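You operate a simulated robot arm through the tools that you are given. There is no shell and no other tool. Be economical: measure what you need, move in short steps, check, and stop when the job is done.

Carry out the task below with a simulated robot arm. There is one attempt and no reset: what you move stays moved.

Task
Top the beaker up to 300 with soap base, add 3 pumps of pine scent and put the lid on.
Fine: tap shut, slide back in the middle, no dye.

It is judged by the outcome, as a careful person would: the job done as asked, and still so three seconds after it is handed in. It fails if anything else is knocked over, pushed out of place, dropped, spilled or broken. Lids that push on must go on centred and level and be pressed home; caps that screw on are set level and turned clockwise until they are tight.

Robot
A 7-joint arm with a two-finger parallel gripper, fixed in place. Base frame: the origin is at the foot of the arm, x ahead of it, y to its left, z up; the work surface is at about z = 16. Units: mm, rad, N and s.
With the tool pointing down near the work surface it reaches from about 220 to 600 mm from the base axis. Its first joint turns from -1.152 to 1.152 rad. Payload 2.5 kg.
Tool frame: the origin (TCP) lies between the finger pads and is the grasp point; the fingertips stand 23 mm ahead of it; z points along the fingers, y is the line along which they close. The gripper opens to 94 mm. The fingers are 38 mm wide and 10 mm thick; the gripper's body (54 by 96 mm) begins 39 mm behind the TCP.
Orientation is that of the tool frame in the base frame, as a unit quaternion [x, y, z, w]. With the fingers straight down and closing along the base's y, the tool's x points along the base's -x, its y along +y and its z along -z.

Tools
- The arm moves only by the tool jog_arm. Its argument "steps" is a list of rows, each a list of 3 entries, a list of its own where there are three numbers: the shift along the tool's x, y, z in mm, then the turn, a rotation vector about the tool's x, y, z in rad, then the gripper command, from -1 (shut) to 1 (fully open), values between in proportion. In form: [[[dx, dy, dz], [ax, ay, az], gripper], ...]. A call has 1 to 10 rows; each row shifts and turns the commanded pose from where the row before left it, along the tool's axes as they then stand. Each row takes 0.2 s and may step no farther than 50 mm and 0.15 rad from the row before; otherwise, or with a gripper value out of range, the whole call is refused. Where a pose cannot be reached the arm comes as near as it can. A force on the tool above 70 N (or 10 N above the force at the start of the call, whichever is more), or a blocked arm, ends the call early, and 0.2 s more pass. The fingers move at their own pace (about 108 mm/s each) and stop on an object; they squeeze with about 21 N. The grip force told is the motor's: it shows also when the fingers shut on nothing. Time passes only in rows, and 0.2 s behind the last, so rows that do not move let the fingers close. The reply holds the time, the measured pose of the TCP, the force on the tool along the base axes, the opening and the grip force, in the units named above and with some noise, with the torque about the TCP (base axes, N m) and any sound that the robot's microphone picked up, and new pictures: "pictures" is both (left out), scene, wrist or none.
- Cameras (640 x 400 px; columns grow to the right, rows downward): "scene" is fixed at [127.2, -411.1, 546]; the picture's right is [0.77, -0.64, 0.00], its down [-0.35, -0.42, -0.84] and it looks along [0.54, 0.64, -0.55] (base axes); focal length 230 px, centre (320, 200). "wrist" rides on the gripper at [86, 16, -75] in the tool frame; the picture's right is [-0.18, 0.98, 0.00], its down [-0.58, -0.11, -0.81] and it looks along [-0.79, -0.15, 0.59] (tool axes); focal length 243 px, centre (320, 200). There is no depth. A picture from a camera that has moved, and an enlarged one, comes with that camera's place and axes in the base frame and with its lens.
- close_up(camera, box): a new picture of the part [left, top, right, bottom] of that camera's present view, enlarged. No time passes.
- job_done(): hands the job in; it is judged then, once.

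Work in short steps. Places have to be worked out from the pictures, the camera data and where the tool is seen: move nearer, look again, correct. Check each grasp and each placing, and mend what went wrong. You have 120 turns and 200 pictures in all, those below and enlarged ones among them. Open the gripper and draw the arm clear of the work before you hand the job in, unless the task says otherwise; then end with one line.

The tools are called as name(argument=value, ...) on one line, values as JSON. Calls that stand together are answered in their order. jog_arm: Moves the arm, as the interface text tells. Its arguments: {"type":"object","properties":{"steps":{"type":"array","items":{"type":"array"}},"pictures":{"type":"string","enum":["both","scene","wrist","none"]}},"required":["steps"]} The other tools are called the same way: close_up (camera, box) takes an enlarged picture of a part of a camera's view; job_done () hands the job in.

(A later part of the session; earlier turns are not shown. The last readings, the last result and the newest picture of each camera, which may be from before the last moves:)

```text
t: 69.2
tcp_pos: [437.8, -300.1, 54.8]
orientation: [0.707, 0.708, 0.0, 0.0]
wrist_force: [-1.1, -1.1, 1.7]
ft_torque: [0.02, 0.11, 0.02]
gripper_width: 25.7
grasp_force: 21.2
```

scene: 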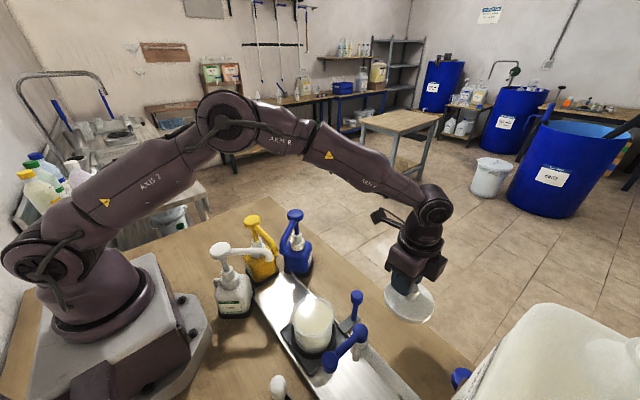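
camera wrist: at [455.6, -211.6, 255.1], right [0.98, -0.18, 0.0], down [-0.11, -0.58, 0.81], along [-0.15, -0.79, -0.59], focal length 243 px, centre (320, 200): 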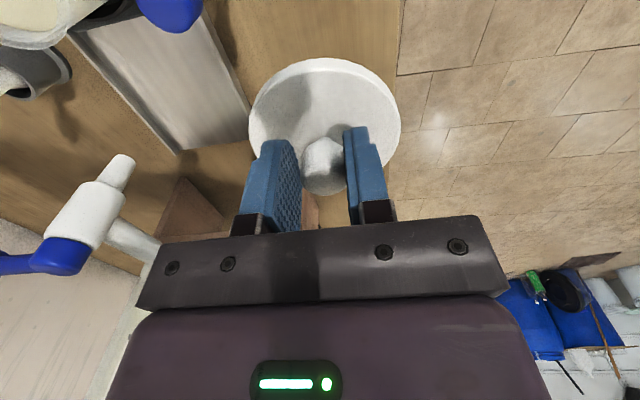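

Touching the table. Release and rise.

jog_arm(steps=[[[0, 0, 0], [0, 0, 0], 0.1], [[0, 0, 0], [0, 0, 0], 0.1], [[0, 0, -30], [0, 0, 0], 0.1], [[0, 0, -45], [0, 0, 0], 0.1], [[0, 0, -40], [0, 0, 0], 0.1], [[45, -20, 0], [0, 0, 0], 0.1], [[29, -40, 0], [0, 0, 0], 0.1]])

```text
t: 70.8
tcp_pos: [380.4, -221.4, 170.3]
orientation: [0.707, 0.708, 0.0, 0.0]
wrist_force: [-0.3, 0.4, -0.8]
ft_torque: [-0.04, -0.02, -0.01]
gripper_width: 51.5
grasp_force: 0.0
camera wrist: at [396.3, -135.3, 246.5], right [0.98, -0.18, 0.0], down [-0.11, -0.58, 0.81], along [-0.15, -0.79, -0.59], focal length 243 px, centre (320, 200)
```

scene: 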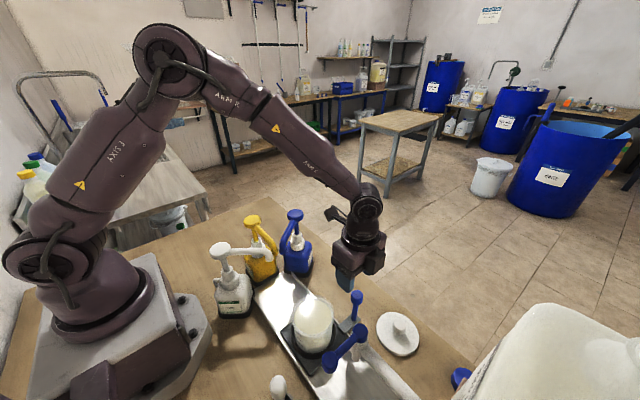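
wrist: 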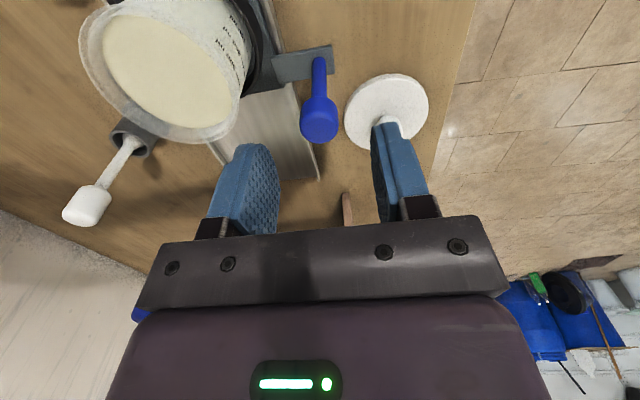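

Sliding further with the camera on the +y side would hit the blue pump, so I flip yaw by −180° (camera toward −y) at safe height.

jog_arm(steps=[[[-4, -2, -45], [0, 0, 0], 0.1], [[0, 0, -45], [0, 0, -0.14], 0.1], [[0, 0, 0], [0, 0, -0.15], 0.1], [[0, 0, 0], [0, 0, -0.15], 0.1], [[0, 0, 0], [0, 0, -0.15], 0.1], [[0, 0, 0], [0, 0, -0.15], 0.1], [[0, 0, 0], [0, 0, -0.15], 0.1], [[0, 0, 0], [0, 0, -0.15], 0.1], [[0, 0, 0], [0, 0, -0.15], 0.1], [[0, 0, 0], [0, 0, -0.15], 0.1]], pictures="none")

jog_arm(steps=[[[0, 0, 0], [0, 0, -0.15], 0.1], [[0, 0, 0], [0, 0, -0.15], 0.1], [[0, 0, 0], [0, 0, -0.15], 0.1], [[0, 0, 0], [0, 0, -0.15], 0.1], [[0, 0, 0], [0, 0, -0.15], 0.1], [[0, 0, 0], [0, 0, -0.15], 0.1], [[0, 0, 0], [0, 0, -0.15], 0.1], [[0, 0, 0], [0, 0, -0.15], 0.1], [[0, 0, 0], [0, 0, -0.15], 0.1], [[0, 0, 0], [0, 0, -0.15], 0.1]], pictures="none")

jog_arm(steps=[[[0, 0, 0], [0, 0, -0.15], 0.1], [[0, 0, 0], [0, 0, -0.15], 0.1]])

```text
t: 73.0
tcp_pos: [376.0, -228.3, 258.0]
orientation: [0.114, 0.994, 0.0, 0.001]
wrist_force: [-0.7, -0.8, -0.7]
ft_torque: [0.01, 0.0, 0.04]
gripper_width: 51.9
grasp_force: 0.0
```

```text
t: 75.2
tcp_pos: [376.9, -229.8, 258.4]
orientation: [-0.593, 0.805, 0.0, 0.0]
wrist_force: [0.5, 0.3, 0.1]
ft_torque: [-0.02, -0.02, 0.01]
gripper_width: 51.5
grasp_force: 0.1
```

```text
t: 75.8
tcp_pos: [377.6, -229.9, 259.6]
orientation: [-0.707, 0.707, 0.0, -0.001]
wrist_force: [-0.3, 0.3, -0.1]
ft_torque: [0.0, -0.01, -0.02]
gripper_width: 52.0
grasp_force: 0.1
camera wrist: at [360.8, -315.1, 334.1], right [-0.98, 0.19, 0.0], down [0.11, 0.58, 0.81], along [0.15, 0.79, -0.59], focal length 243 px, centre (320, 200)
```

scene: 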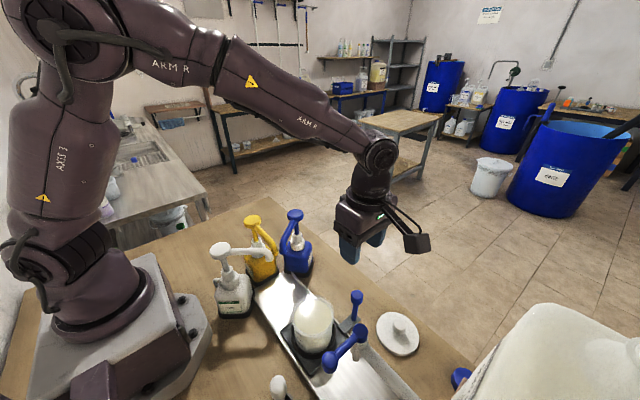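
wrist: 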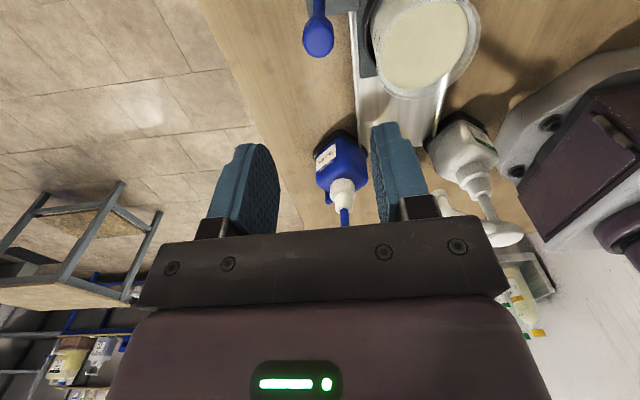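

Clean. Move over the handle and descend.

jog_arm(steps=[[[-5, 0, 40], [0, 0, 0], 0.1], [[0, 0, 45], [0, 0, 0], 0.1], [[0, 0, 40], [0, 0, 0], 0.1], [[0, 0, 27], [0, 0, 0], 0.1], [[0, 0, 0], [0, 0, 0], -1], [[0, 0, 0], [0, 0, 0], -1], [[0, 0, 0], [0, 0, 0], -1]])

```text
t: 77.4
tcp_pos: [377.0, -221.5, 103.8]
orientation: [-0.705, 0.709, 0.001, -0.001]
wrist_force: [-13.0, 1.0, 2.1]
ft_torque: [-0.41, -0.37, -0.09]
gripper_width: 25.6
grasp_force: 45.3
camera wrist: at [360.9, -308.1, 180.3], right [-0.98, 0.19, 0.0], down [0.11, 0.58, 0.81], along [0.15, 0.79, -0.59], focal length 243 px, centre (320, 200)
```

scene: 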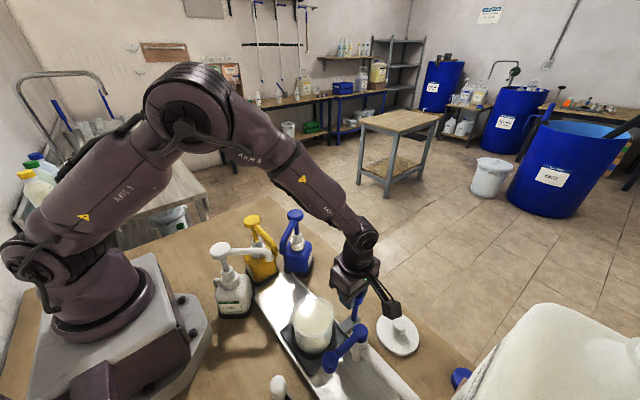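
wrist: 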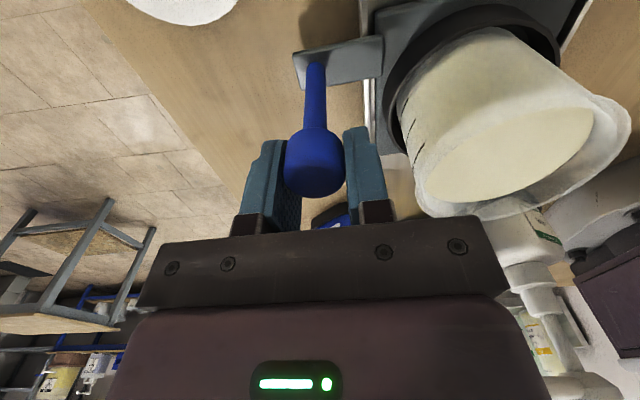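

Gripped. Slide toward the pumps 80 mm and check.

jog_arm(steps=[[[-10, 0, 0], [0, 0, 0], -1], [[-10, 0, 0], [0, 0, 0], -1], [[-10, 0, 0], [0, 0, 0], -1], [[-10, 0, 0], [0, 0, 0], -1], [[-10, 0, 0], [0, 0, 0], -1], [[-10, 0, 0], [0, 0, 0], -1], [[-10, 0, 0], [0, 0, 0], -1], [[-10, 0, 0], [0, 0, 0], -1]])

close_up(camera="scene", box=[200, 190, 380, 350])

```text
t: 79.2
tcp_pos: [377.3, -142.2, 106.1]
orientation: [-0.707, 0.707, 0.001, 0.002]
wrist_force: [12.1, -0.4, -43.9]
ft_torque: [0.72, 0.36, 0.22]
gripper_width: 25.9
grasp_force: 45.0
camera wrist: at [360.9, -228.4, 180.1], right [-0.98, 0.18, 0.0], down [0.11, 0.58, 0.81], along [0.15, 0.79, -0.59], focal length 243 px, centre (320, 200)
```

scene: 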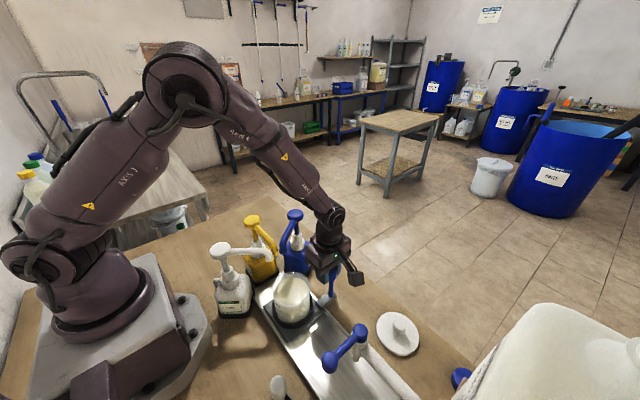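
wrist: 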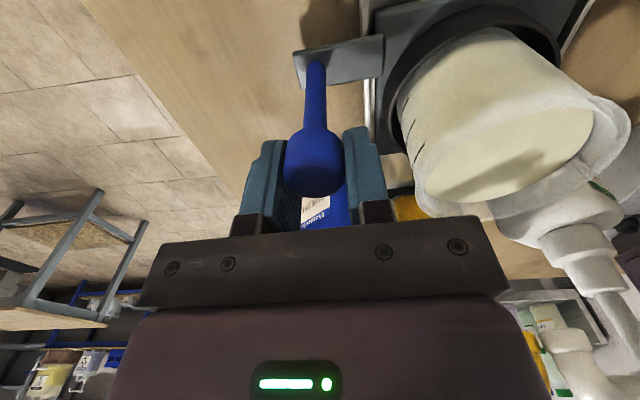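

```text
2.50 times, centred on (290, 270) of scene
camera zoom: at [127.4, -411.2, 545.9], right [0.77, -0.64, 0.0], down [-0.35, -0.42, -0.84], along [0.54, 0.64, -0.55], focal length 575 px, centre (395, 25)
```

zoom: 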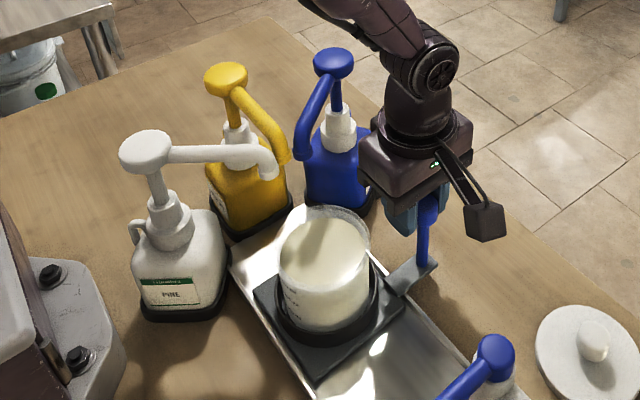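

Continue 40 mm, easing 1.5 mm down.

jog_arm(steps=[[[0, 0, 1.5], [0, 0, 0], -1], [[-10, 0, 0], [0, 0, 0], -1], [[-10, 0, 0], [0, 0, 0], -1], [[-10, 0, 0], [0, 0, 0], -1], [[-8, 0, 0], [0, 0, 0], -1]])

close_up(camera="scene", box=[200, 190, 350, 320])

```text
t: 80.4
tcp_pos: [376.3, -108.3, 105.3]
orientation: [-0.706, 0.709, -0.001, -0.001]
wrist_force: [-2.4, -0.4, 0.5]
ft_torque: [0.66, 0.54, -0.09]
gripper_width: 25.6
grasp_force: 45.1
camera wrist: at [360.8, -193.0, 180.6], right [-0.98, 0.19, 0.0], down [0.11, 0.58, 0.81], along [0.15, 0.79, -0.59], focal length 243 px, centre (320, 200)
```

scene: 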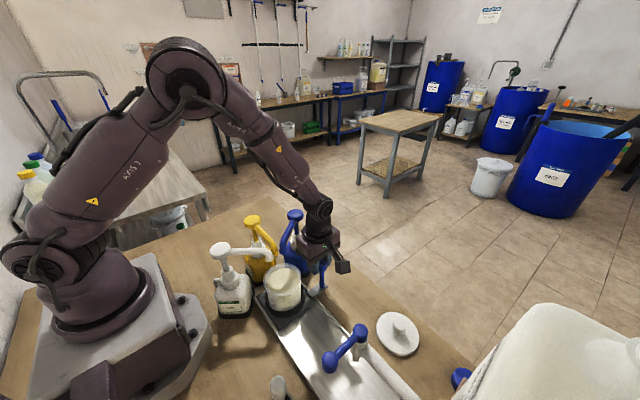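
wrist: 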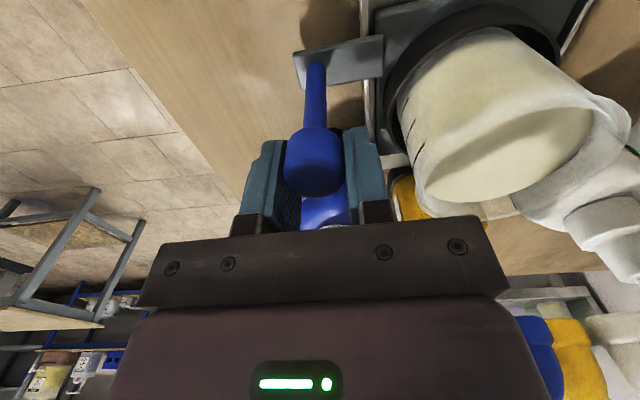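

```text
3.08 times, centred on (275, 255) of scene
camera zoom: at [127.2, -411.1, 546.0], right [0.77, -0.64, 0.0], down [-0.35, -0.42, -0.84], along [0.54, 0.64, -0.55], focal length 708 px, centre (458, 31)
```

zoom: 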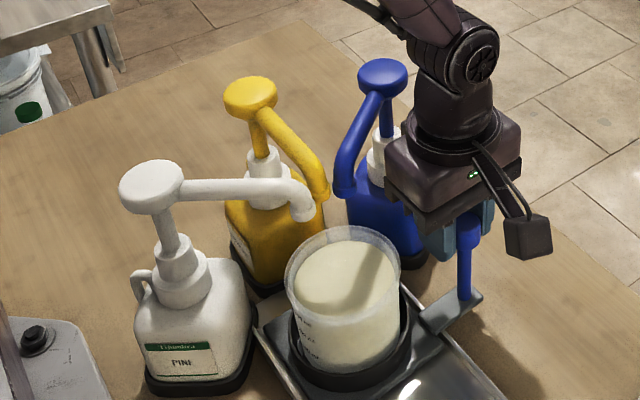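

The landing point is inside the rim but ~20 mm off-centre; slide 14 mm more, watching the force.

jog_arm(steps=[[[-5, 0, 0], [0, 0, 0], -1], [[-5, 0, 0], [0, 0, 0], -1], [[-4, 0, 0], [0, 0, 0], -1], [[0, 0, 0], [0, 0, 0], -1]])

close_up(camera="scene", box=[200, 190, 350, 320])

```text
t: 81.4
tcp_pos: [375.8, -89.1, 105.7]
orientation: [-0.707, 0.708, 0.003, 0.0]
wrist_force: [-0.5, 1.8, -1.1]
ft_torque: [-0.03, -0.01, -0.01]
gripper_width: 0.0
grasp_force: 42.5
camera wrist: at [360.6, -174.7, 180.5], right [-0.98, 0.18, 0.0], down [0.11, 0.58, 0.81], along [0.15, 0.79, -0.59], focal length 243 px, centre (320, 200)
```

scene: 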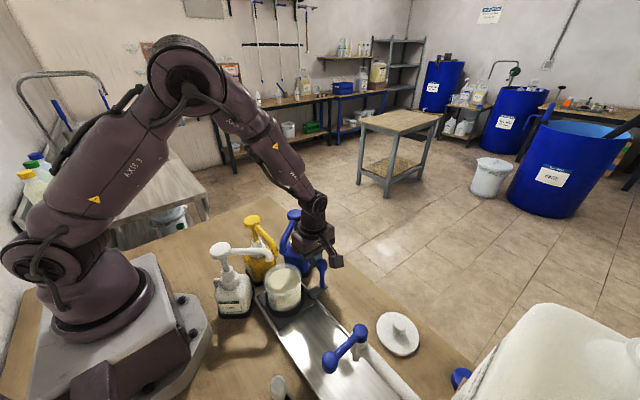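
wrist: 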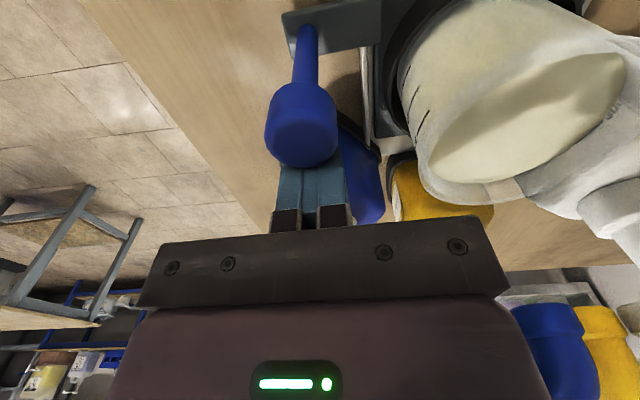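

```text
3.08 times, centred on (275, 255) of scene
camera zoom: at [127.2, -411.0, 546.0], right [0.77, -0.64, 0.0], down [-0.35, -0.42, -0.84], along [0.54, 0.64, -0.55], focal length 708 px, centre (458, 31)
```

zoom: 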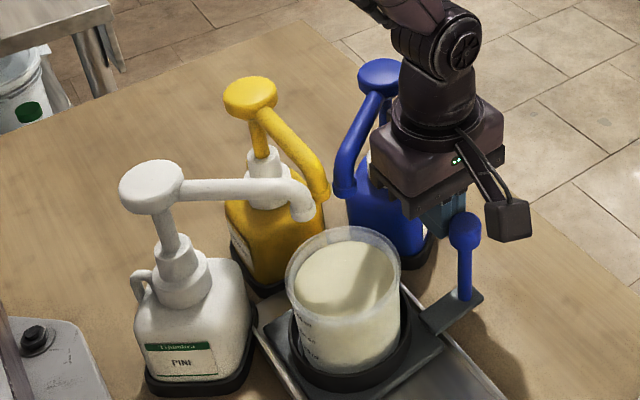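

The slide reached its end stop (dispensing position) and the fingers slipped off the knob harmlessly; the beaker is where it should be. Retreat up and look at the pine pump head.

jog_arm(steps=[[[0, 0, -40], [0, 0, 0], -1], [[0, 0, -45], [0, 0, 0], -1], [[0, 0, -45], [0, 0, 0], -1], [[0, 0, -45], [0, 0, 0], -1], [[0, 0, -45], [0, 0, 0], -1], [[0, 40, 0], [0, 0, 0], -1], [[0, 40, 0], [0, 0, 0], -1], [[0, 40, 0], [0, 0, 0], -1]])

close_up(camera="wrist", box=[240, 0, 560, 200])

```text
t: 83.2
tcp_pos: [257.0, -91.9, 327.6]
orientation: [-0.706, 0.708, 0.0, 0.0]
wrist_force: [-0.5, -0.6, -1.4]
ft_torque: [0.02, 0.0, 0.0]
gripper_width: 0.0
grasp_force: 42.8
camera wrist: at [241.9, -178.2, 403.1], right [-0.98, 0.19, 0.0], down [0.11, 0.58, 0.81], along [0.15, 0.79, -0.59], focal length 243 px, centre (320, 200)
```

scene: 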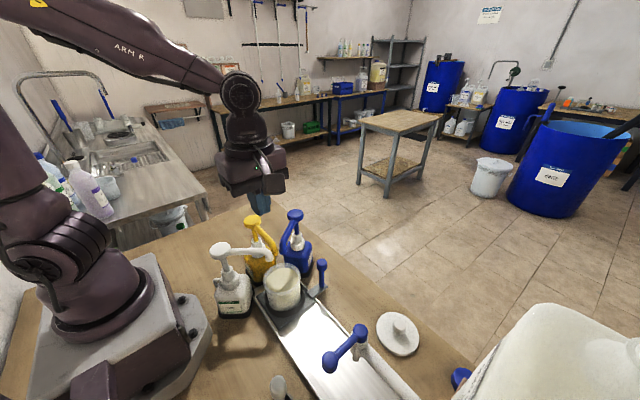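
wrist: 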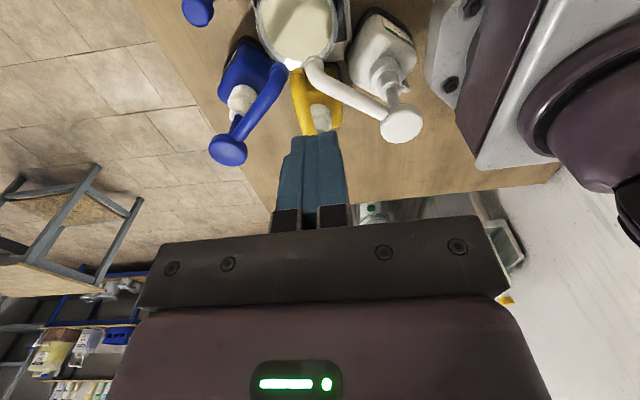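

```text
2.00 times, centred on (400, 100) of wrist
camera zoom: at [241.9, -178.2, 403.1], right [-0.98, 0.19, 0.0], down [0.11, 0.58, 0.81], along [0.15, 0.79, -0.59], focal length 485 px, centre (160, 400)
```

zoom: 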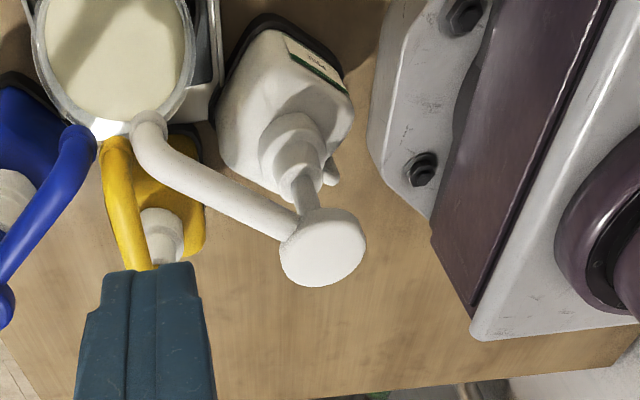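

Head disc ~41 mm wide at roughly (191,-20,~200). Spout drop point lies inside the beaker. Move the closed fingers above the head at safe height and check reach.

jog_arm(steps=[[[-36, 30, 0], [0, 0, 0], -1], [[-36, 30, 0], [0, 0, 0], -1], [[0, 0, 30], [0, 0, 0], -1], [[0, 0, 0], [0, 0, 0], -1]])

close_up(camera="scene", box=[180, 190, 300, 290])

```text
t: 84.2
tcp_pos: [199.1, -20.0, 299.3]
orientation: [-0.706, 0.709, 0.0, 0.001]
wrist_force: [0.7, -0.1, -0.2]
ft_torque: [0.02, 0.0, 0.0]
gripper_width: 0.3
grasp_force: 42.3
camera wrist: at [183.1, -104.4, 375.3], right [-0.98, 0.19, 0.0], down [0.11, 0.58, 0.81], along [0.15, 0.79, -0.59], focal length 243 px, centre (320, 200)
```

scene: 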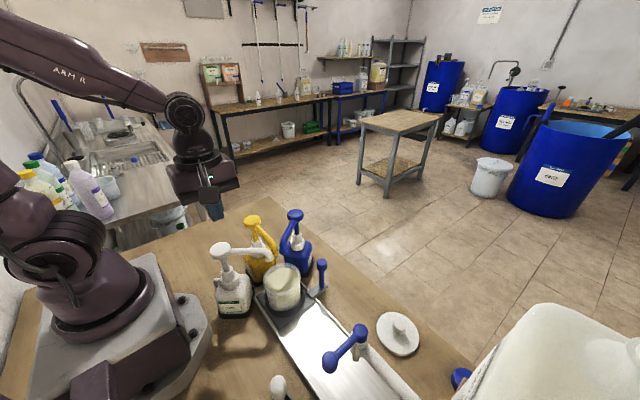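
wrist: 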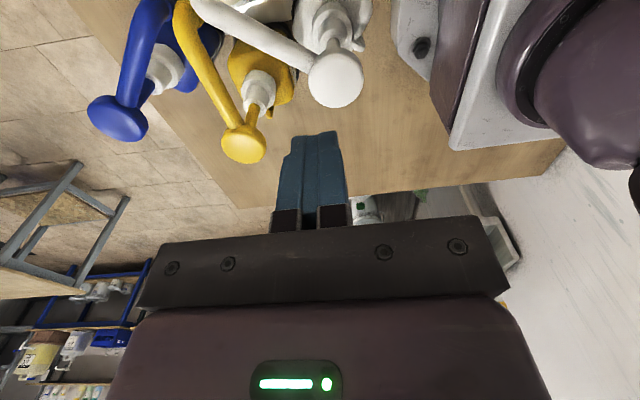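

```text
4.00 times, centred on (240, 240) of scene
camera zoom: at [127.2, -411.1, 546.0], right [0.77, -0.64, 0.0], down [-0.35, -0.42, -0.84], along [0.54, 0.64, -0.55], focal length 920 px, centre (640, 40)
```

zoom: 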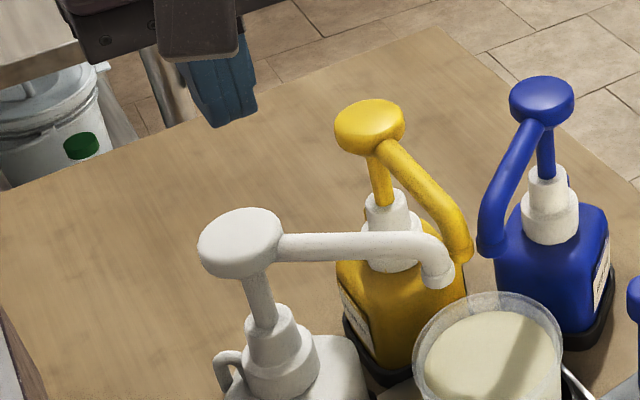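

Three views agree: head top at ≈(189,-6,187). Align over it and descend to just above.

jog_arm(steps=[[[-13, 7, 0], [0, 0, 0], -1], [[0, 0, 40], [0, 0, 0], -1], [[0, 0, 35], [0, 0, 0], -1], [[0, 0, 0], [0, 0, 0], -1]])

close_up(camera="scene", box=[190, 210, 290, 310])

```text
t: 85.2
tcp_pos: [206.8, -4.9, 226.7]
orientation: [-0.706, 0.708, 0.0, -0.001]
wrist_force: [0.3, 0.3, 1.0]
ft_torque: [0.01, -0.01, -0.02]
gripper_width: 0.0
grasp_force: 42.4
out of reach, approached as far as the arm can: row 3
camera wrist: at [191.8, -91.0, 302.7], right [-0.98, 0.19, 0.0], down [0.11, 0.58, 0.81], along [0.15, 0.79, -0.59], focal length 243 px, centre (320, 200)
```

scene: 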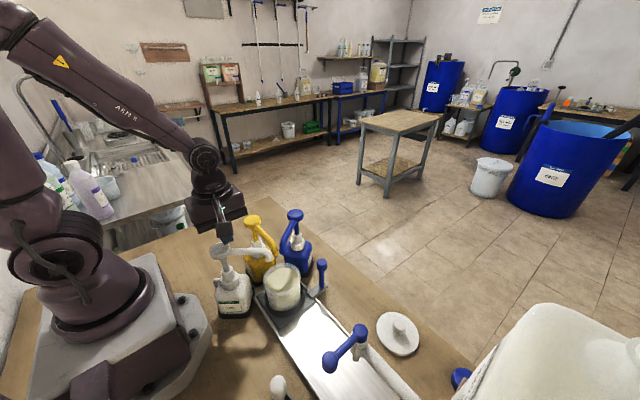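
wrist: 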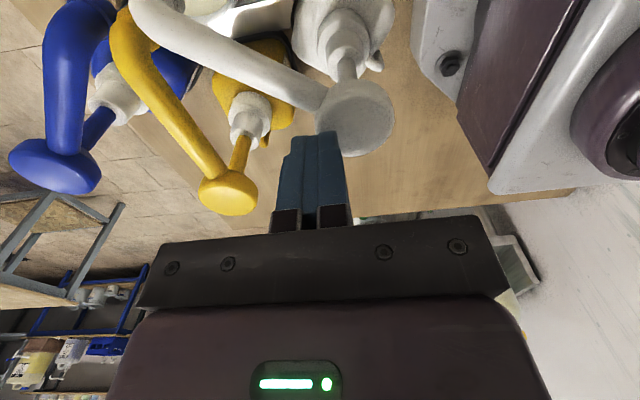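

```text
4.00 times, centred on (240, 260) of scene
camera zoom: at [127.2, -411.1, 546.0], right [0.77, -0.64, 0.0], down [-0.35, -0.42, -0.84], along [0.54, 0.64, -0.55], focal length 920 px, centre (640, -40)
```

zoom: 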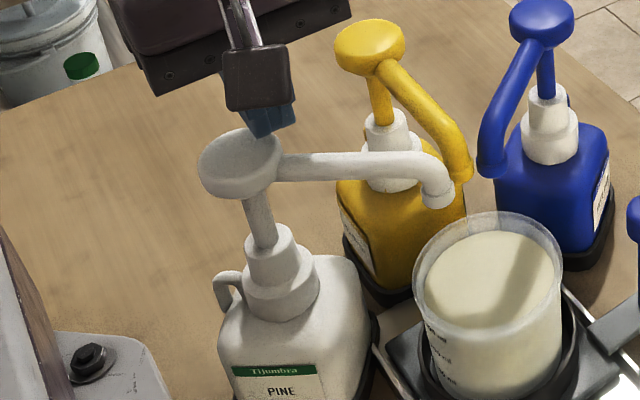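

Vertical reach is limited (x≥207 here), so I raise and tilt the fingers 0.3 rad toward the base.

jog_arm(steps=[[[0, 0, -30], [0, 0, 0], -1], [[0, 0, 0], [-0.15, 0, 0], -1], [[0, 0, 0], [-0.15, 0, 0], -1], [[0, 0, 0], [0, 0, 0], -1]], pictures="wrist")

```text
t: 86.2
tcp_pos: [206.6, -7.1, 257.1]
orientation: [-0.698, 0.7, 0.107, -0.106]
wrist_force: [-0.1, 0.5, 0.0]
ft_torque: [0.0, 0.02, 0.02]
gripper_width: 0.0
grasp_force: 42.1
camera wrist: at [214.1, -93.0, 333.4], right [-0.94, 0.19, 0.29], down [0.35, 0.58, 0.74], along [-0.03, 0.79, -0.61], focal length 243 px, centre (320, 200)
```

wrist: 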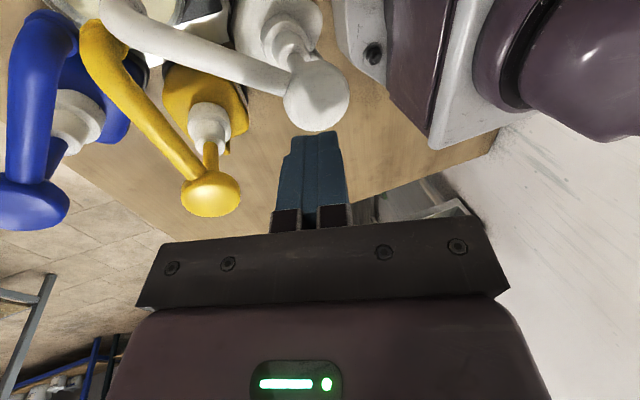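

Head at ≈(188,-9,187). Move the tip to just above it along the tool axis.

jog_arm(steps=[[[0.5, -1.2, 20], [0, 0, 0], -1], [[0.5, -1.2, 18], [0, 0, 0], -1], [[0, 0, 0], [0, 0, 0], -1]])

close_up(camera="scene", box=[190, 210, 290, 310])

```text
t: 87.0
tcp_pos: [198.2, -8.6, 218.8]
orientation: [-0.697, 0.701, 0.106, -0.105]
wrist_force: [2.2, -0.9, 2.3]
ft_torque: [0.0, -0.06, 0.01]
gripper_width: 0.0
grasp_force: 42.4
camera wrist: at [204.4, -94.5, 295.5], right [-0.94, 0.19, 0.29], down [0.34, 0.58, 0.74], along [-0.03, 0.79, -0.61], focal length 243 px, centre (320, 200)
```

scene: 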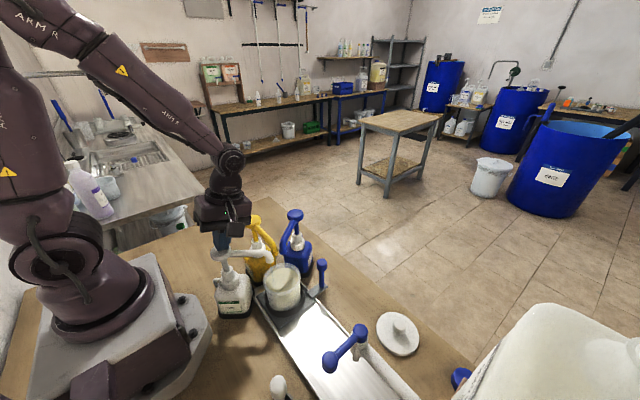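
wrist: 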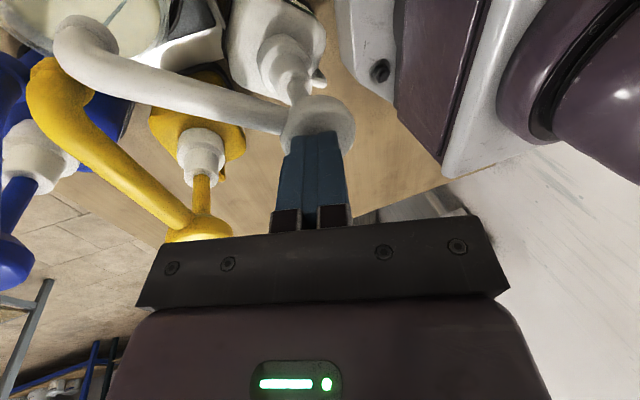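

```text
4.00 times, centred on (240, 260) of scene
camera zoom: at [127.2, -411.1, 546.0], right [0.77, -0.64, 0.0], down [-0.35, -0.42, -0.84], along [0.54, 0.64, -0.55], focal length 920 px, centre (640, -40)
```

zoom: 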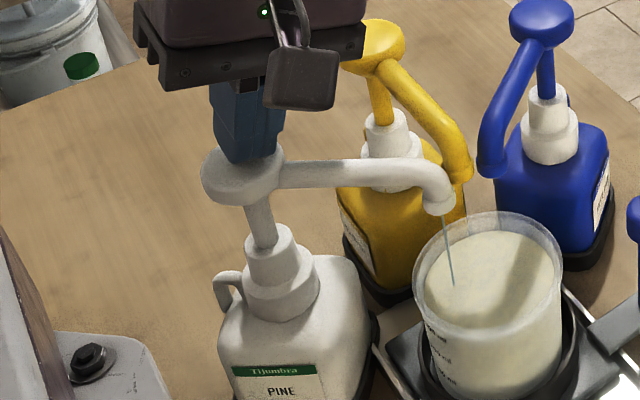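

The tip is already touching and a thin jet has begun, landing in the beaker. Continue this first stroke downward.

jog_arm(steps=[[[0, -1.5, 4.8], [0, 0, 0], -1], [[0, -1.5, 4.8], [0, 0, 0], -1], [[0, -1.5, 4.8], [0, 0, 0], -1]], pictures="none")

close_up(camera="scene", box=[190, 210, 290, 310])

```text
t: 87.8
tcp_pos: [197.4, -8.1, 203.8]
orientation: [-0.698, 0.701, 0.106, -0.107]
wrist_force: [-4.3, -3.0, 5.0]
ft_torque: [-0.07, 0.07, -0.02]
gripper_width: 0.3
grasp_force: 42.2
```

```text
4.00 times, centred on (240, 260) of scene
camera zoom: at [127.2, -411.1, 546.0], right [0.77, -0.64, 0.0], down [-0.35, -0.42, -0.84], along [0.54, 0.64, -0.55], focal length 920 px, centre (640, -40)
```

zoom: 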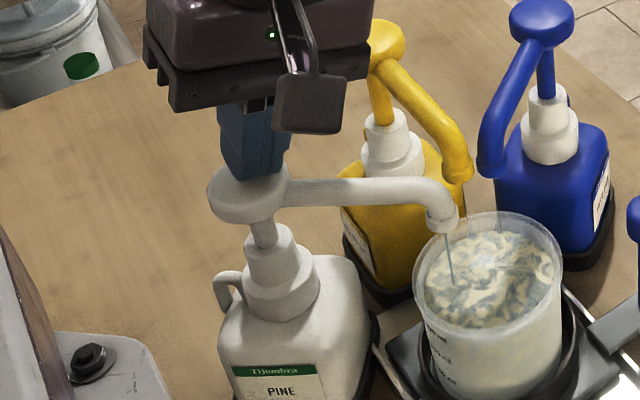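

Dispensing with swirl on the surface; force only ~5 N. Continue to the end of the stroke.

jog_arm(steps=[[[0, -1.5, 4.8], [0, 0, 0], -1], [[0, -1.5, 4.8], [0, 0, 0], -1], [[0, 0, 0], [0, 0, 0], -1]], pictures="none")

close_up(camera="scene", box=[190, 210, 290, 310])

```text
t: 88.6
tcp_pos: [198.5, -8.2, 194.1]
orientation: [-0.698, 0.701, 0.104, -0.104]
wrist_force: [2.8, 3.9, 6.5]
ft_torque: [0.11, -0.11, 0.03]
gripper_width: 0.0
grasp_force: 42.5
```

```text
4.00 times, centred on (240, 260) of scene
camera zoom: at [127.2, -411.1, 546.0], right [0.77, -0.64, 0.0], down [-0.35, -0.42, -0.84], along [0.54, 0.64, -0.55], focal length 920 px, centre (640, -40)
```

zoom: 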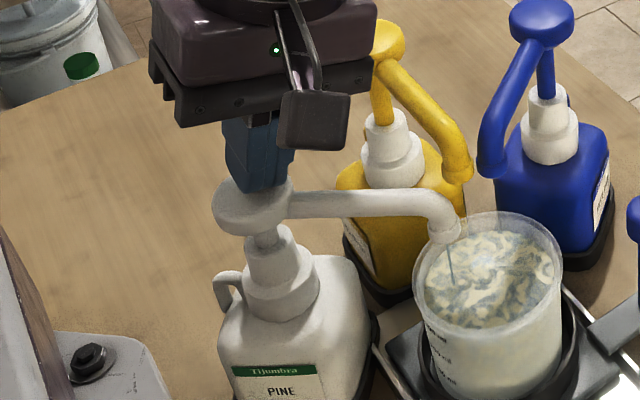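

Stem still has some travel. Press on until the force rises.

jog_arm(steps=[[[0, -1.2, 3.8], [0, 0, 0], -1], [[0, -1.2, 3.8], [0, 0, 0], -1]], pictures="none")

close_up(camera="scene", box=[190, 210, 290, 310])

```text
t: 89.2
tcp_pos: [199.0, -8.4, 188.2]
orientation: [-0.698, 0.7, 0.106, -0.105]
wrist_force: [1.0, -0.9, 7.0]
ft_torque: [-0.02, -0.08, 0.02]
gripper_width: 0.0
grasp_force: 42.3
```

```text
4.00 times, centred on (240, 260) of scene
camera zoom: at [127.2, -411.1, 546.0], right [0.77, -0.64, 0.0], down [-0.35, -0.42, -0.84], along [0.54, 0.64, -0.55], focal length 920 px, centre (640, -40)
```

zoom: 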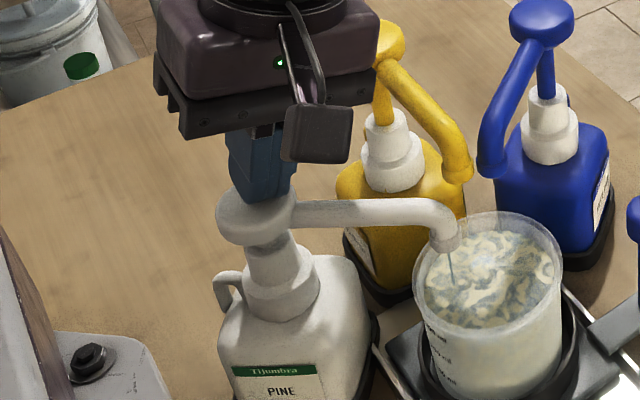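

jog_arm(steps=[[[0, -1.2, 3.8], [0, 0, 0], -1], [[0, -1.2, 3.8], [0, 0, 0], -1], [[0, 0, 0], [0, 0, 0], -1]], pictures="none")

close_up(camera="scene", box=[190, 210, 290, 310])

```text
t: 90.0
tcp_pos: [199.0, -7.0, 179.4]
orientation: [-0.698, 0.7, 0.106, -0.106]
wrist_force: [-6.2, -2.9, 68.0]
ft_torque: [-0.16, -0.05, -0.06]
gripper_width: 0.0
grasp_force: 41.7
```

```text
4.00 times, centred on (240, 260) of scene
camera zoom: at [127.1, -411.1, 546.1], right [0.77, -0.64, 0.0], down [-0.35, -0.42, -0.84], along [0.54, 0.64, -0.55], focal length 920 px, centre (640, -40)
```

zoom: 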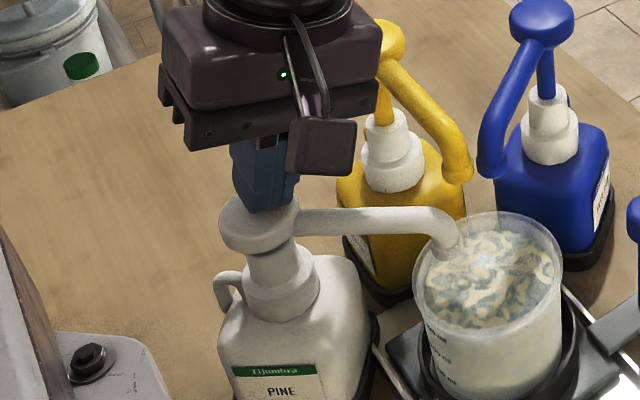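

First pump bottomed (68 N, jet ended). Raise ~47 mm to let the head return and check.

jog_arm(steps=[[[0, 2.8, -9], [0, 0, 0], -1], [[0, 2.8, -9], [0, 0, 0], -1], [[0, 2.8, -9], [0, 0, 0], -1], [[0, 2.8, -9], [0, 0, 0], -1], [[0, 2.8, -9], [0, 0, 0], -1], [[0, 0, 0], [0, 0, 0], -1]], pictures="none")

close_up(camera="scene", box=[190, 210, 290, 310])

```text
t: 91.4
tcp_pos: [198.2, -8.4, 225.7]
orientation: [-0.698, 0.7, 0.105, -0.106]
wrist_force: [0.3, -0.1, 1.2]
ft_torque: [-0.01, -0.03, 0.0]
gripper_width: 0.0
grasp_force: 42.7
```

```text
4.00 times, centred on (240, 260) of scene
camera zoom: at [127.2, -411.1, 546.0], right [0.77, -0.64, 0.0], down [-0.35, -0.42, -0.84], along [0.54, 0.64, -0.55], focal length 920 px, centre (640, -40)
```

zoom: 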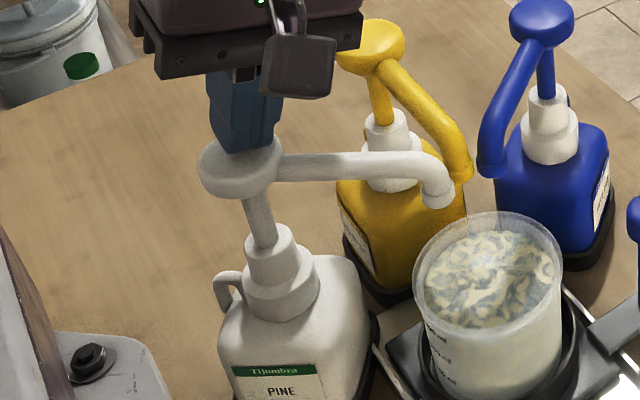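

Head fully back up. Second stroke.

jog_arm(steps=[[[0, -2.4, 7.6], [0, 0, 0], -1], [[0, -2.4, 7.6], [0, 0, 0], -1], [[0, -2.4, 7.6], [0, 0, 0], -1], [[0, -2.4, 7.6], [0, 0, 0], -1], [[0, -2.4, 7.6], [0, 0, 0], -1], [[0, -1.6, 5.2], [0, 0, 0], -1], [[0, 0, 0], [0, 0, 0], -1]], pictures="none")

close_up(camera="scene", box=[190, 210, 290, 310])

```text
t: 93.0
tcp_pos: [199.4, -8.4, 181.4]
orientation: [-0.697, 0.701, 0.106, -0.106]
wrist_force: [-5.6, -2.6, 47.3]
ft_torque: [-0.12, 0.05, -0.03]
gripper_width: 0.0
grasp_force: 42.5
```

```text
4.00 times, centred on (240, 260) of scene
camera zoom: at [127.1, -411.1, 546.1], right [0.77, -0.64, 0.0], down [-0.35, -0.42, -0.84], along [0.54, 0.64, -0.55], focal length 920 px, centre (640, -40)
```

zoom: 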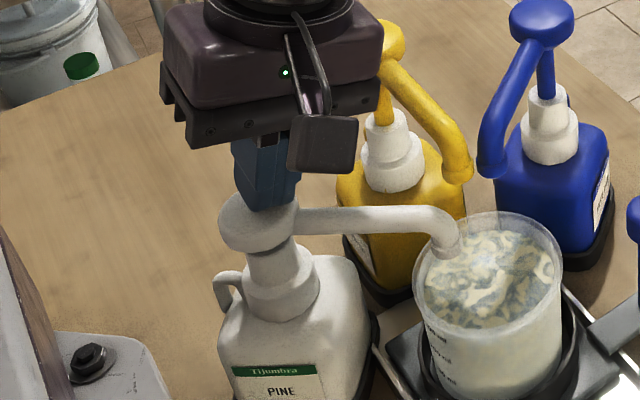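

Second pump bottomed (47 N). Raise fully, then do the third stroke.

jog_arm(steps=[[[0, 2.7, -8.6], [0, 0, 0], -1], [[0, 2.7, -8.6], [0, 0, 0], -1], [[0, 2.7, -8.6], [0, 0, 0], -1], [[0, 2.7, -8.6], [0, 0, 0], -1], [[0, 2.7, -8.6], [0, 0, 0], -1], [[0, 0, 0], [0, 0, 0], -1]], pictures="none")

close_up(camera="scene", box=[190, 210, 290, 310])

```text
t: 94.4
tcp_pos: [200.3, -9.2, 224.2]
orientation: [-0.698, 0.7, 0.106, -0.105]
wrist_force: [0.9, -0.5, 0.0]
ft_torque: [0.02, 0.03, 0.0]
gripper_width: 0.0
grasp_force: 42.6
```

```text
4.00 times, centred on (240, 260) of scene
camera zoom: at [127.2, -411.1, 546.0], right [0.77, -0.64, 0.0], down [-0.35, -0.42, -0.84], along [0.54, 0.64, -0.55], focal length 920 px, centre (640, -40)
```

zoom: 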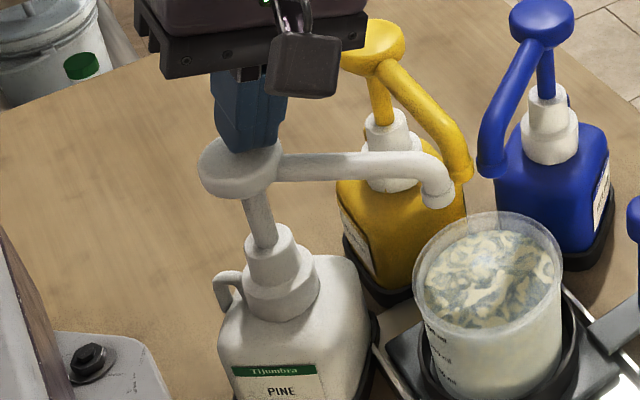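

Head returned (force ~0). Third stroke.

jog_arm(steps=[[[0, -2.4, 7.6], [0, 0, 0], -1], [[0, -2.4, 7.6], [0, 0, 0], -1], [[0, -2.4, 7.6], [0, 0, 0], -1], [[0, -2.4, 7.6], [0, 0, 0], -1], [[0, -2.4, 7.6], [0, 0, 0], -1], [[0, -1.4, 4.2], [0, 0, 0], -1], [[0, 0, 0], [0, 0, 0], -1]], pictures="none")

close_up(camera="scene", box=[190, 210, 290, 310])

```text
t: 96.0
tcp_pos: [198.6, -8.4, 180.9]
orientation: [-0.698, 0.701, 0.105, -0.106]
wrist_force: [-3.9, -0.7, 36.9]
ft_torque: [-0.02, 0.02, -0.03]
gripper_width: 0.0
grasp_force: 42.6
```

```text
4.00 times, centred on (240, 260) of scene
camera zoom: at [127.1, -411.1, 546.0], right [0.77, -0.64, 0.0], down [-0.35, -0.42, -0.84], along [0.54, 0.64, -0.55], focal length 920 px, centre (640, -40)
```

zoom: 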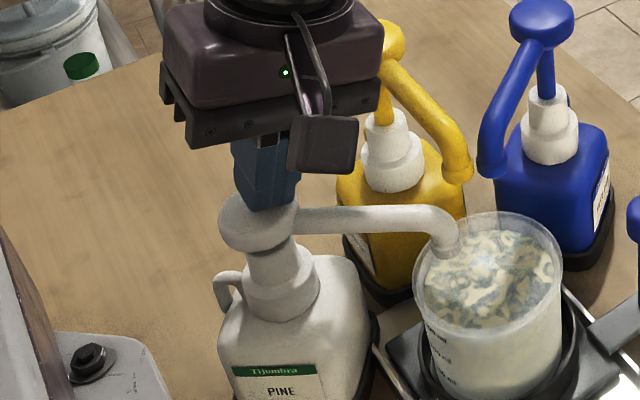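

Third pump done. Lift away and undo the tilt.

jog_arm(steps=[[[0, 4, -13], [0, 0, 0], -1], [[0, 4, -13], [0, 0, 0], -1], [[0, 4, -13], [0, 0, 0], -1], [[0, 10, -32], [0, 0, 0], -1], [[0, 12, -38], [0, 0, 0], -1], [[0, 12, -38], [0, 0, 0], -1], [[0, 0, 0], [0.15, 0, 0], -1], [[0, 0, 0], [0.15, 0, 0], -1]])

```text
t: 97.8
tcp_pos: [199.6, -9.5, 335.3]
orientation: [-0.706, 0.708, -0.001, 0.001]
wrist_force: [0.3, 0.1, 1.0]
ft_torque: [-0.03, 0.01, -0.02]
gripper_width: 0.0
grasp_force: 42.6
camera wrist: at [182.0, -94.8, 410.7], right [-0.98, 0.19, 0.0], down [0.11, 0.58, 0.81], along [0.15, 0.79, -0.59], focal length 243 px, centre (320, 200)
```

scene: 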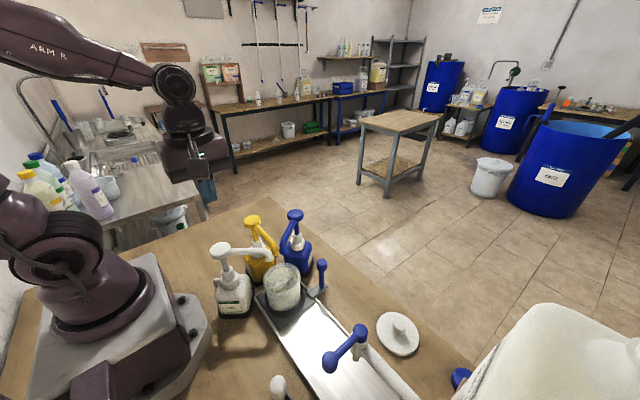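
wrist: 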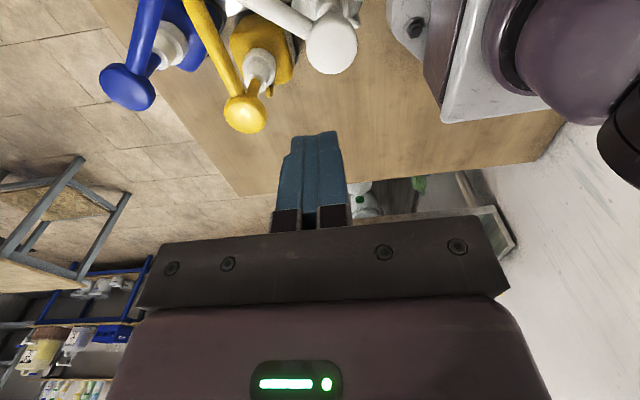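

Move back over the handle (≈(378,-112)), opening to 52 mm, and come down partway.

jog_arm(steps=[[[21, -35.7, 0], [0, 0, 0], -1], [[21, -35.7, 0], [0, 0, 0], -1], [[21, -35.7, 0], [0, 0, 0], 0.1], [[21, -35.7, 0], [0, 0, 0], 0.1], [[21, -35.7, 0], [0, 0, 0], 0.1], [[0, 0, 45], [0, 0, 0], 0.1], [[0, 0, 45], [0, 0, 0], 0.1], [[0, 0, 45], [0, 0, 0], 0.1], [[0, 0, 30], [0, 0, 0], 0.1]])

```text
t: 99.8
tcp_pos: [374.8, -113.2, 171.7]
orientation: [-0.706, 0.708, -0.001, 0.001]
wrist_force: [-0.2, -0.3, -0.4]
ft_torque: [-0.03, -0.04, 0.03]
gripper_width: 51.3
grasp_force: 0.0
camera wrist: at [359.2, -198.2, 246.5], right [-0.98, 0.19, 0.0], down [0.11, 0.58, 0.81], along [0.15, 0.79, -0.59], focal length 243 px, centre (320, 200)
```

scene: 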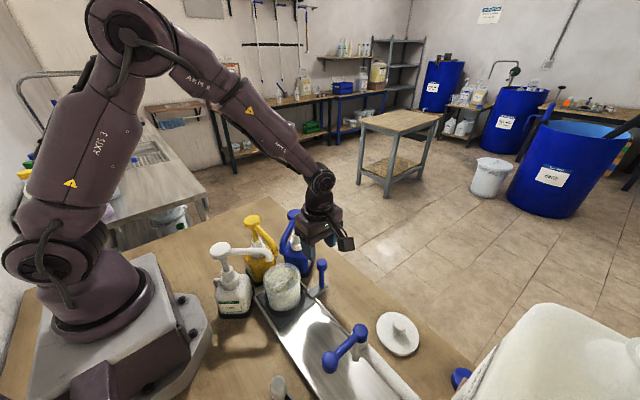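
wrist: 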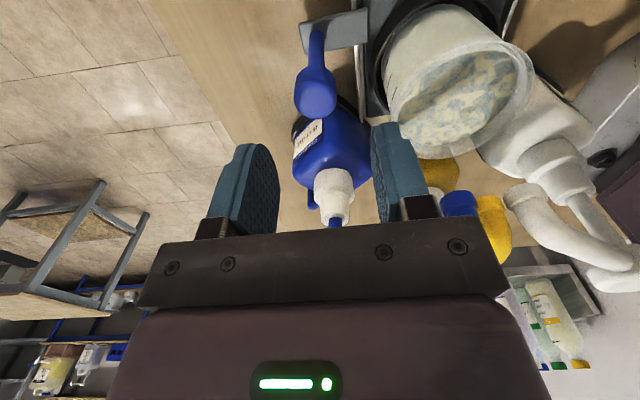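

Knob ≈(378,-123). Adjust, descend, and grip.

jog_arm(steps=[[[10, -3, 0], [0, 0, 0], 0.1], [[0, 0, 35], [0, 0, 0], 0.1], [[0, 0, 31], [0, 0, 0], 0.1], [[0, 0, 0], [0, 0, 0], -1], [[0, 0, 0], [0, 0, 0], -1], [[0, 0, 0], [0, 0, 0], -1]], pictures="wrist")

```text
t: 101.2
tcp_pos: [376.6, -122.7, 105.4]
orientation: [-0.706, 0.708, 0.002, -0.003]
wrist_force: [-23.9, 1.1, 9.6]
ft_torque: [0.07, -0.53, 0.19]
gripper_width: 25.9
grasp_force: 44.5
camera wrist: at [361.2, -208.7, 181.4], right [-0.98, 0.19, 0.01], down [0.12, 0.58, 0.81], along [0.15, 0.79, -0.59], focal length 243 px, centre (320, 200)
```

wrist: 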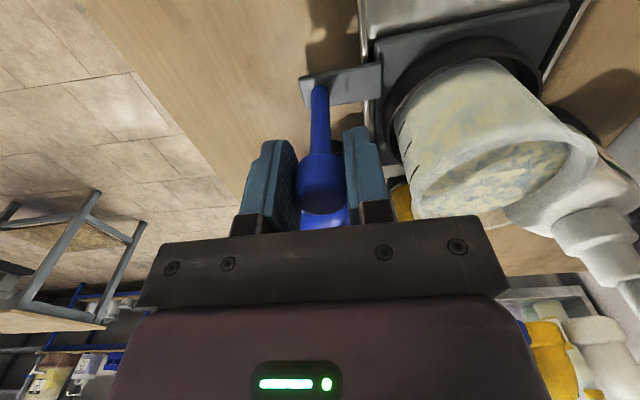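

Gripped, well centred on the knob (true handle y≈−122; by cross-view the original middle was y≈−236, i.e. 114 mm back). Slide back toward the middle.

jog_arm(steps=[[[0, 1, 0], [0, 0, 0], -1], [[10, 0, 0], [0, 0, 0], -1], [[10, 0, 0], [0, 0, 0], -1], [[10, 0, 0], [0, 0, 0], -1], [[10, 0, 0], [0, 0, 0], -1], [[10, 0, 0], [0, 0, 0], -1]], pictures="none")

jog_arm(steps=[[[10, 0, 0], [0, 0, 0], -1], [[10, 0, 0], [0, 0, 0], -1], [[10, 0, 0], [0, 0, 0], -1], [[10, 0, 0], [0, 0, 0], -1], [[10, 0, 0], [0, 0, 0], -1], [[10, 0, 0], [0, 0, 0], -1], [[0, 0, 0], [0, 0, 0], -1]])

close_up(camera="scene", box=[270, 260, 400, 380])

```text
t: 102.6
tcp_pos: [377.0, -173.2, 104.4]
orientation: [-0.706, 0.708, 0.002, -0.002]
wrist_force: [-31.4, -0.1, 34.2]
ft_torque: [0.12, -0.2, -0.06]
gripper_width: 25.9
grasp_force: 44.8
```

```text
t: 104.2
tcp_pos: [377.9, -236.7, 105.9]
orientation: [-0.706, 0.709, 0.003, -0.004]
wrist_force: [-40.7, -2.4, 42.7]
ft_torque: [0.11, -0.12, 0.09]
gripper_width: 25.8
grasp_force: 45.0
camera wrist: at [361.2, -321.8, 180.4], right [-0.98, 0.19, 0.01], down [0.12, 0.58, 0.81], along [0.15, 0.79, -0.59], focal length 243 px, centre (320, 200)
```

scene: 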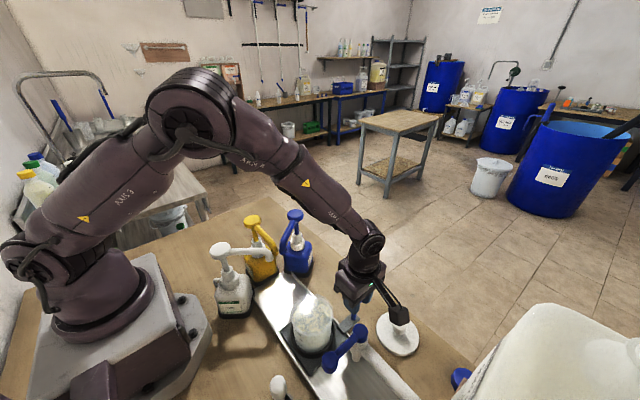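
wrist: 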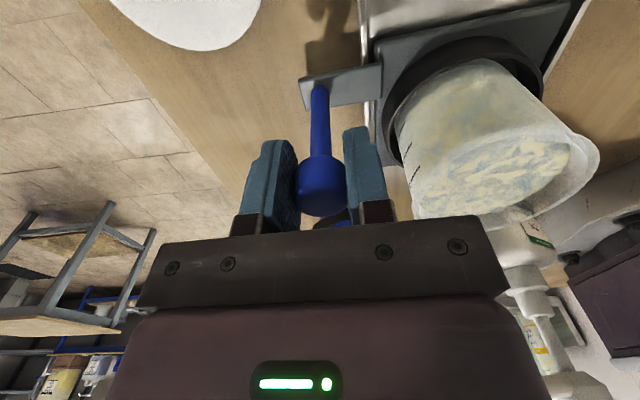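

```text
3.33 times, centred on (335, 320) of scene
camera zoom: at [127.0, -411.0, 546.2], right [0.77, -0.64, 0.0], down [-0.35, -0.42, -0.84], along [0.54, 0.64, -0.55], focal length 766 px, centre (270, -200)
```

zoom: 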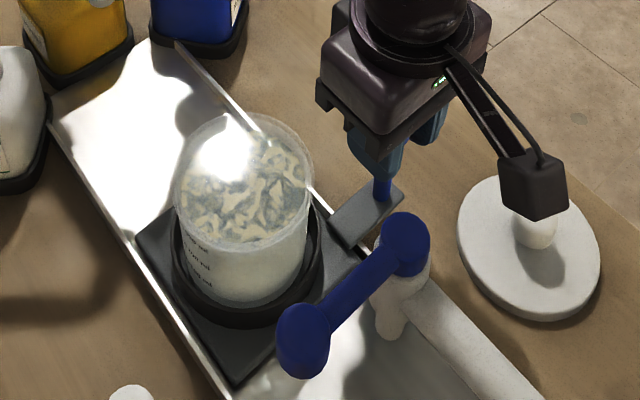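

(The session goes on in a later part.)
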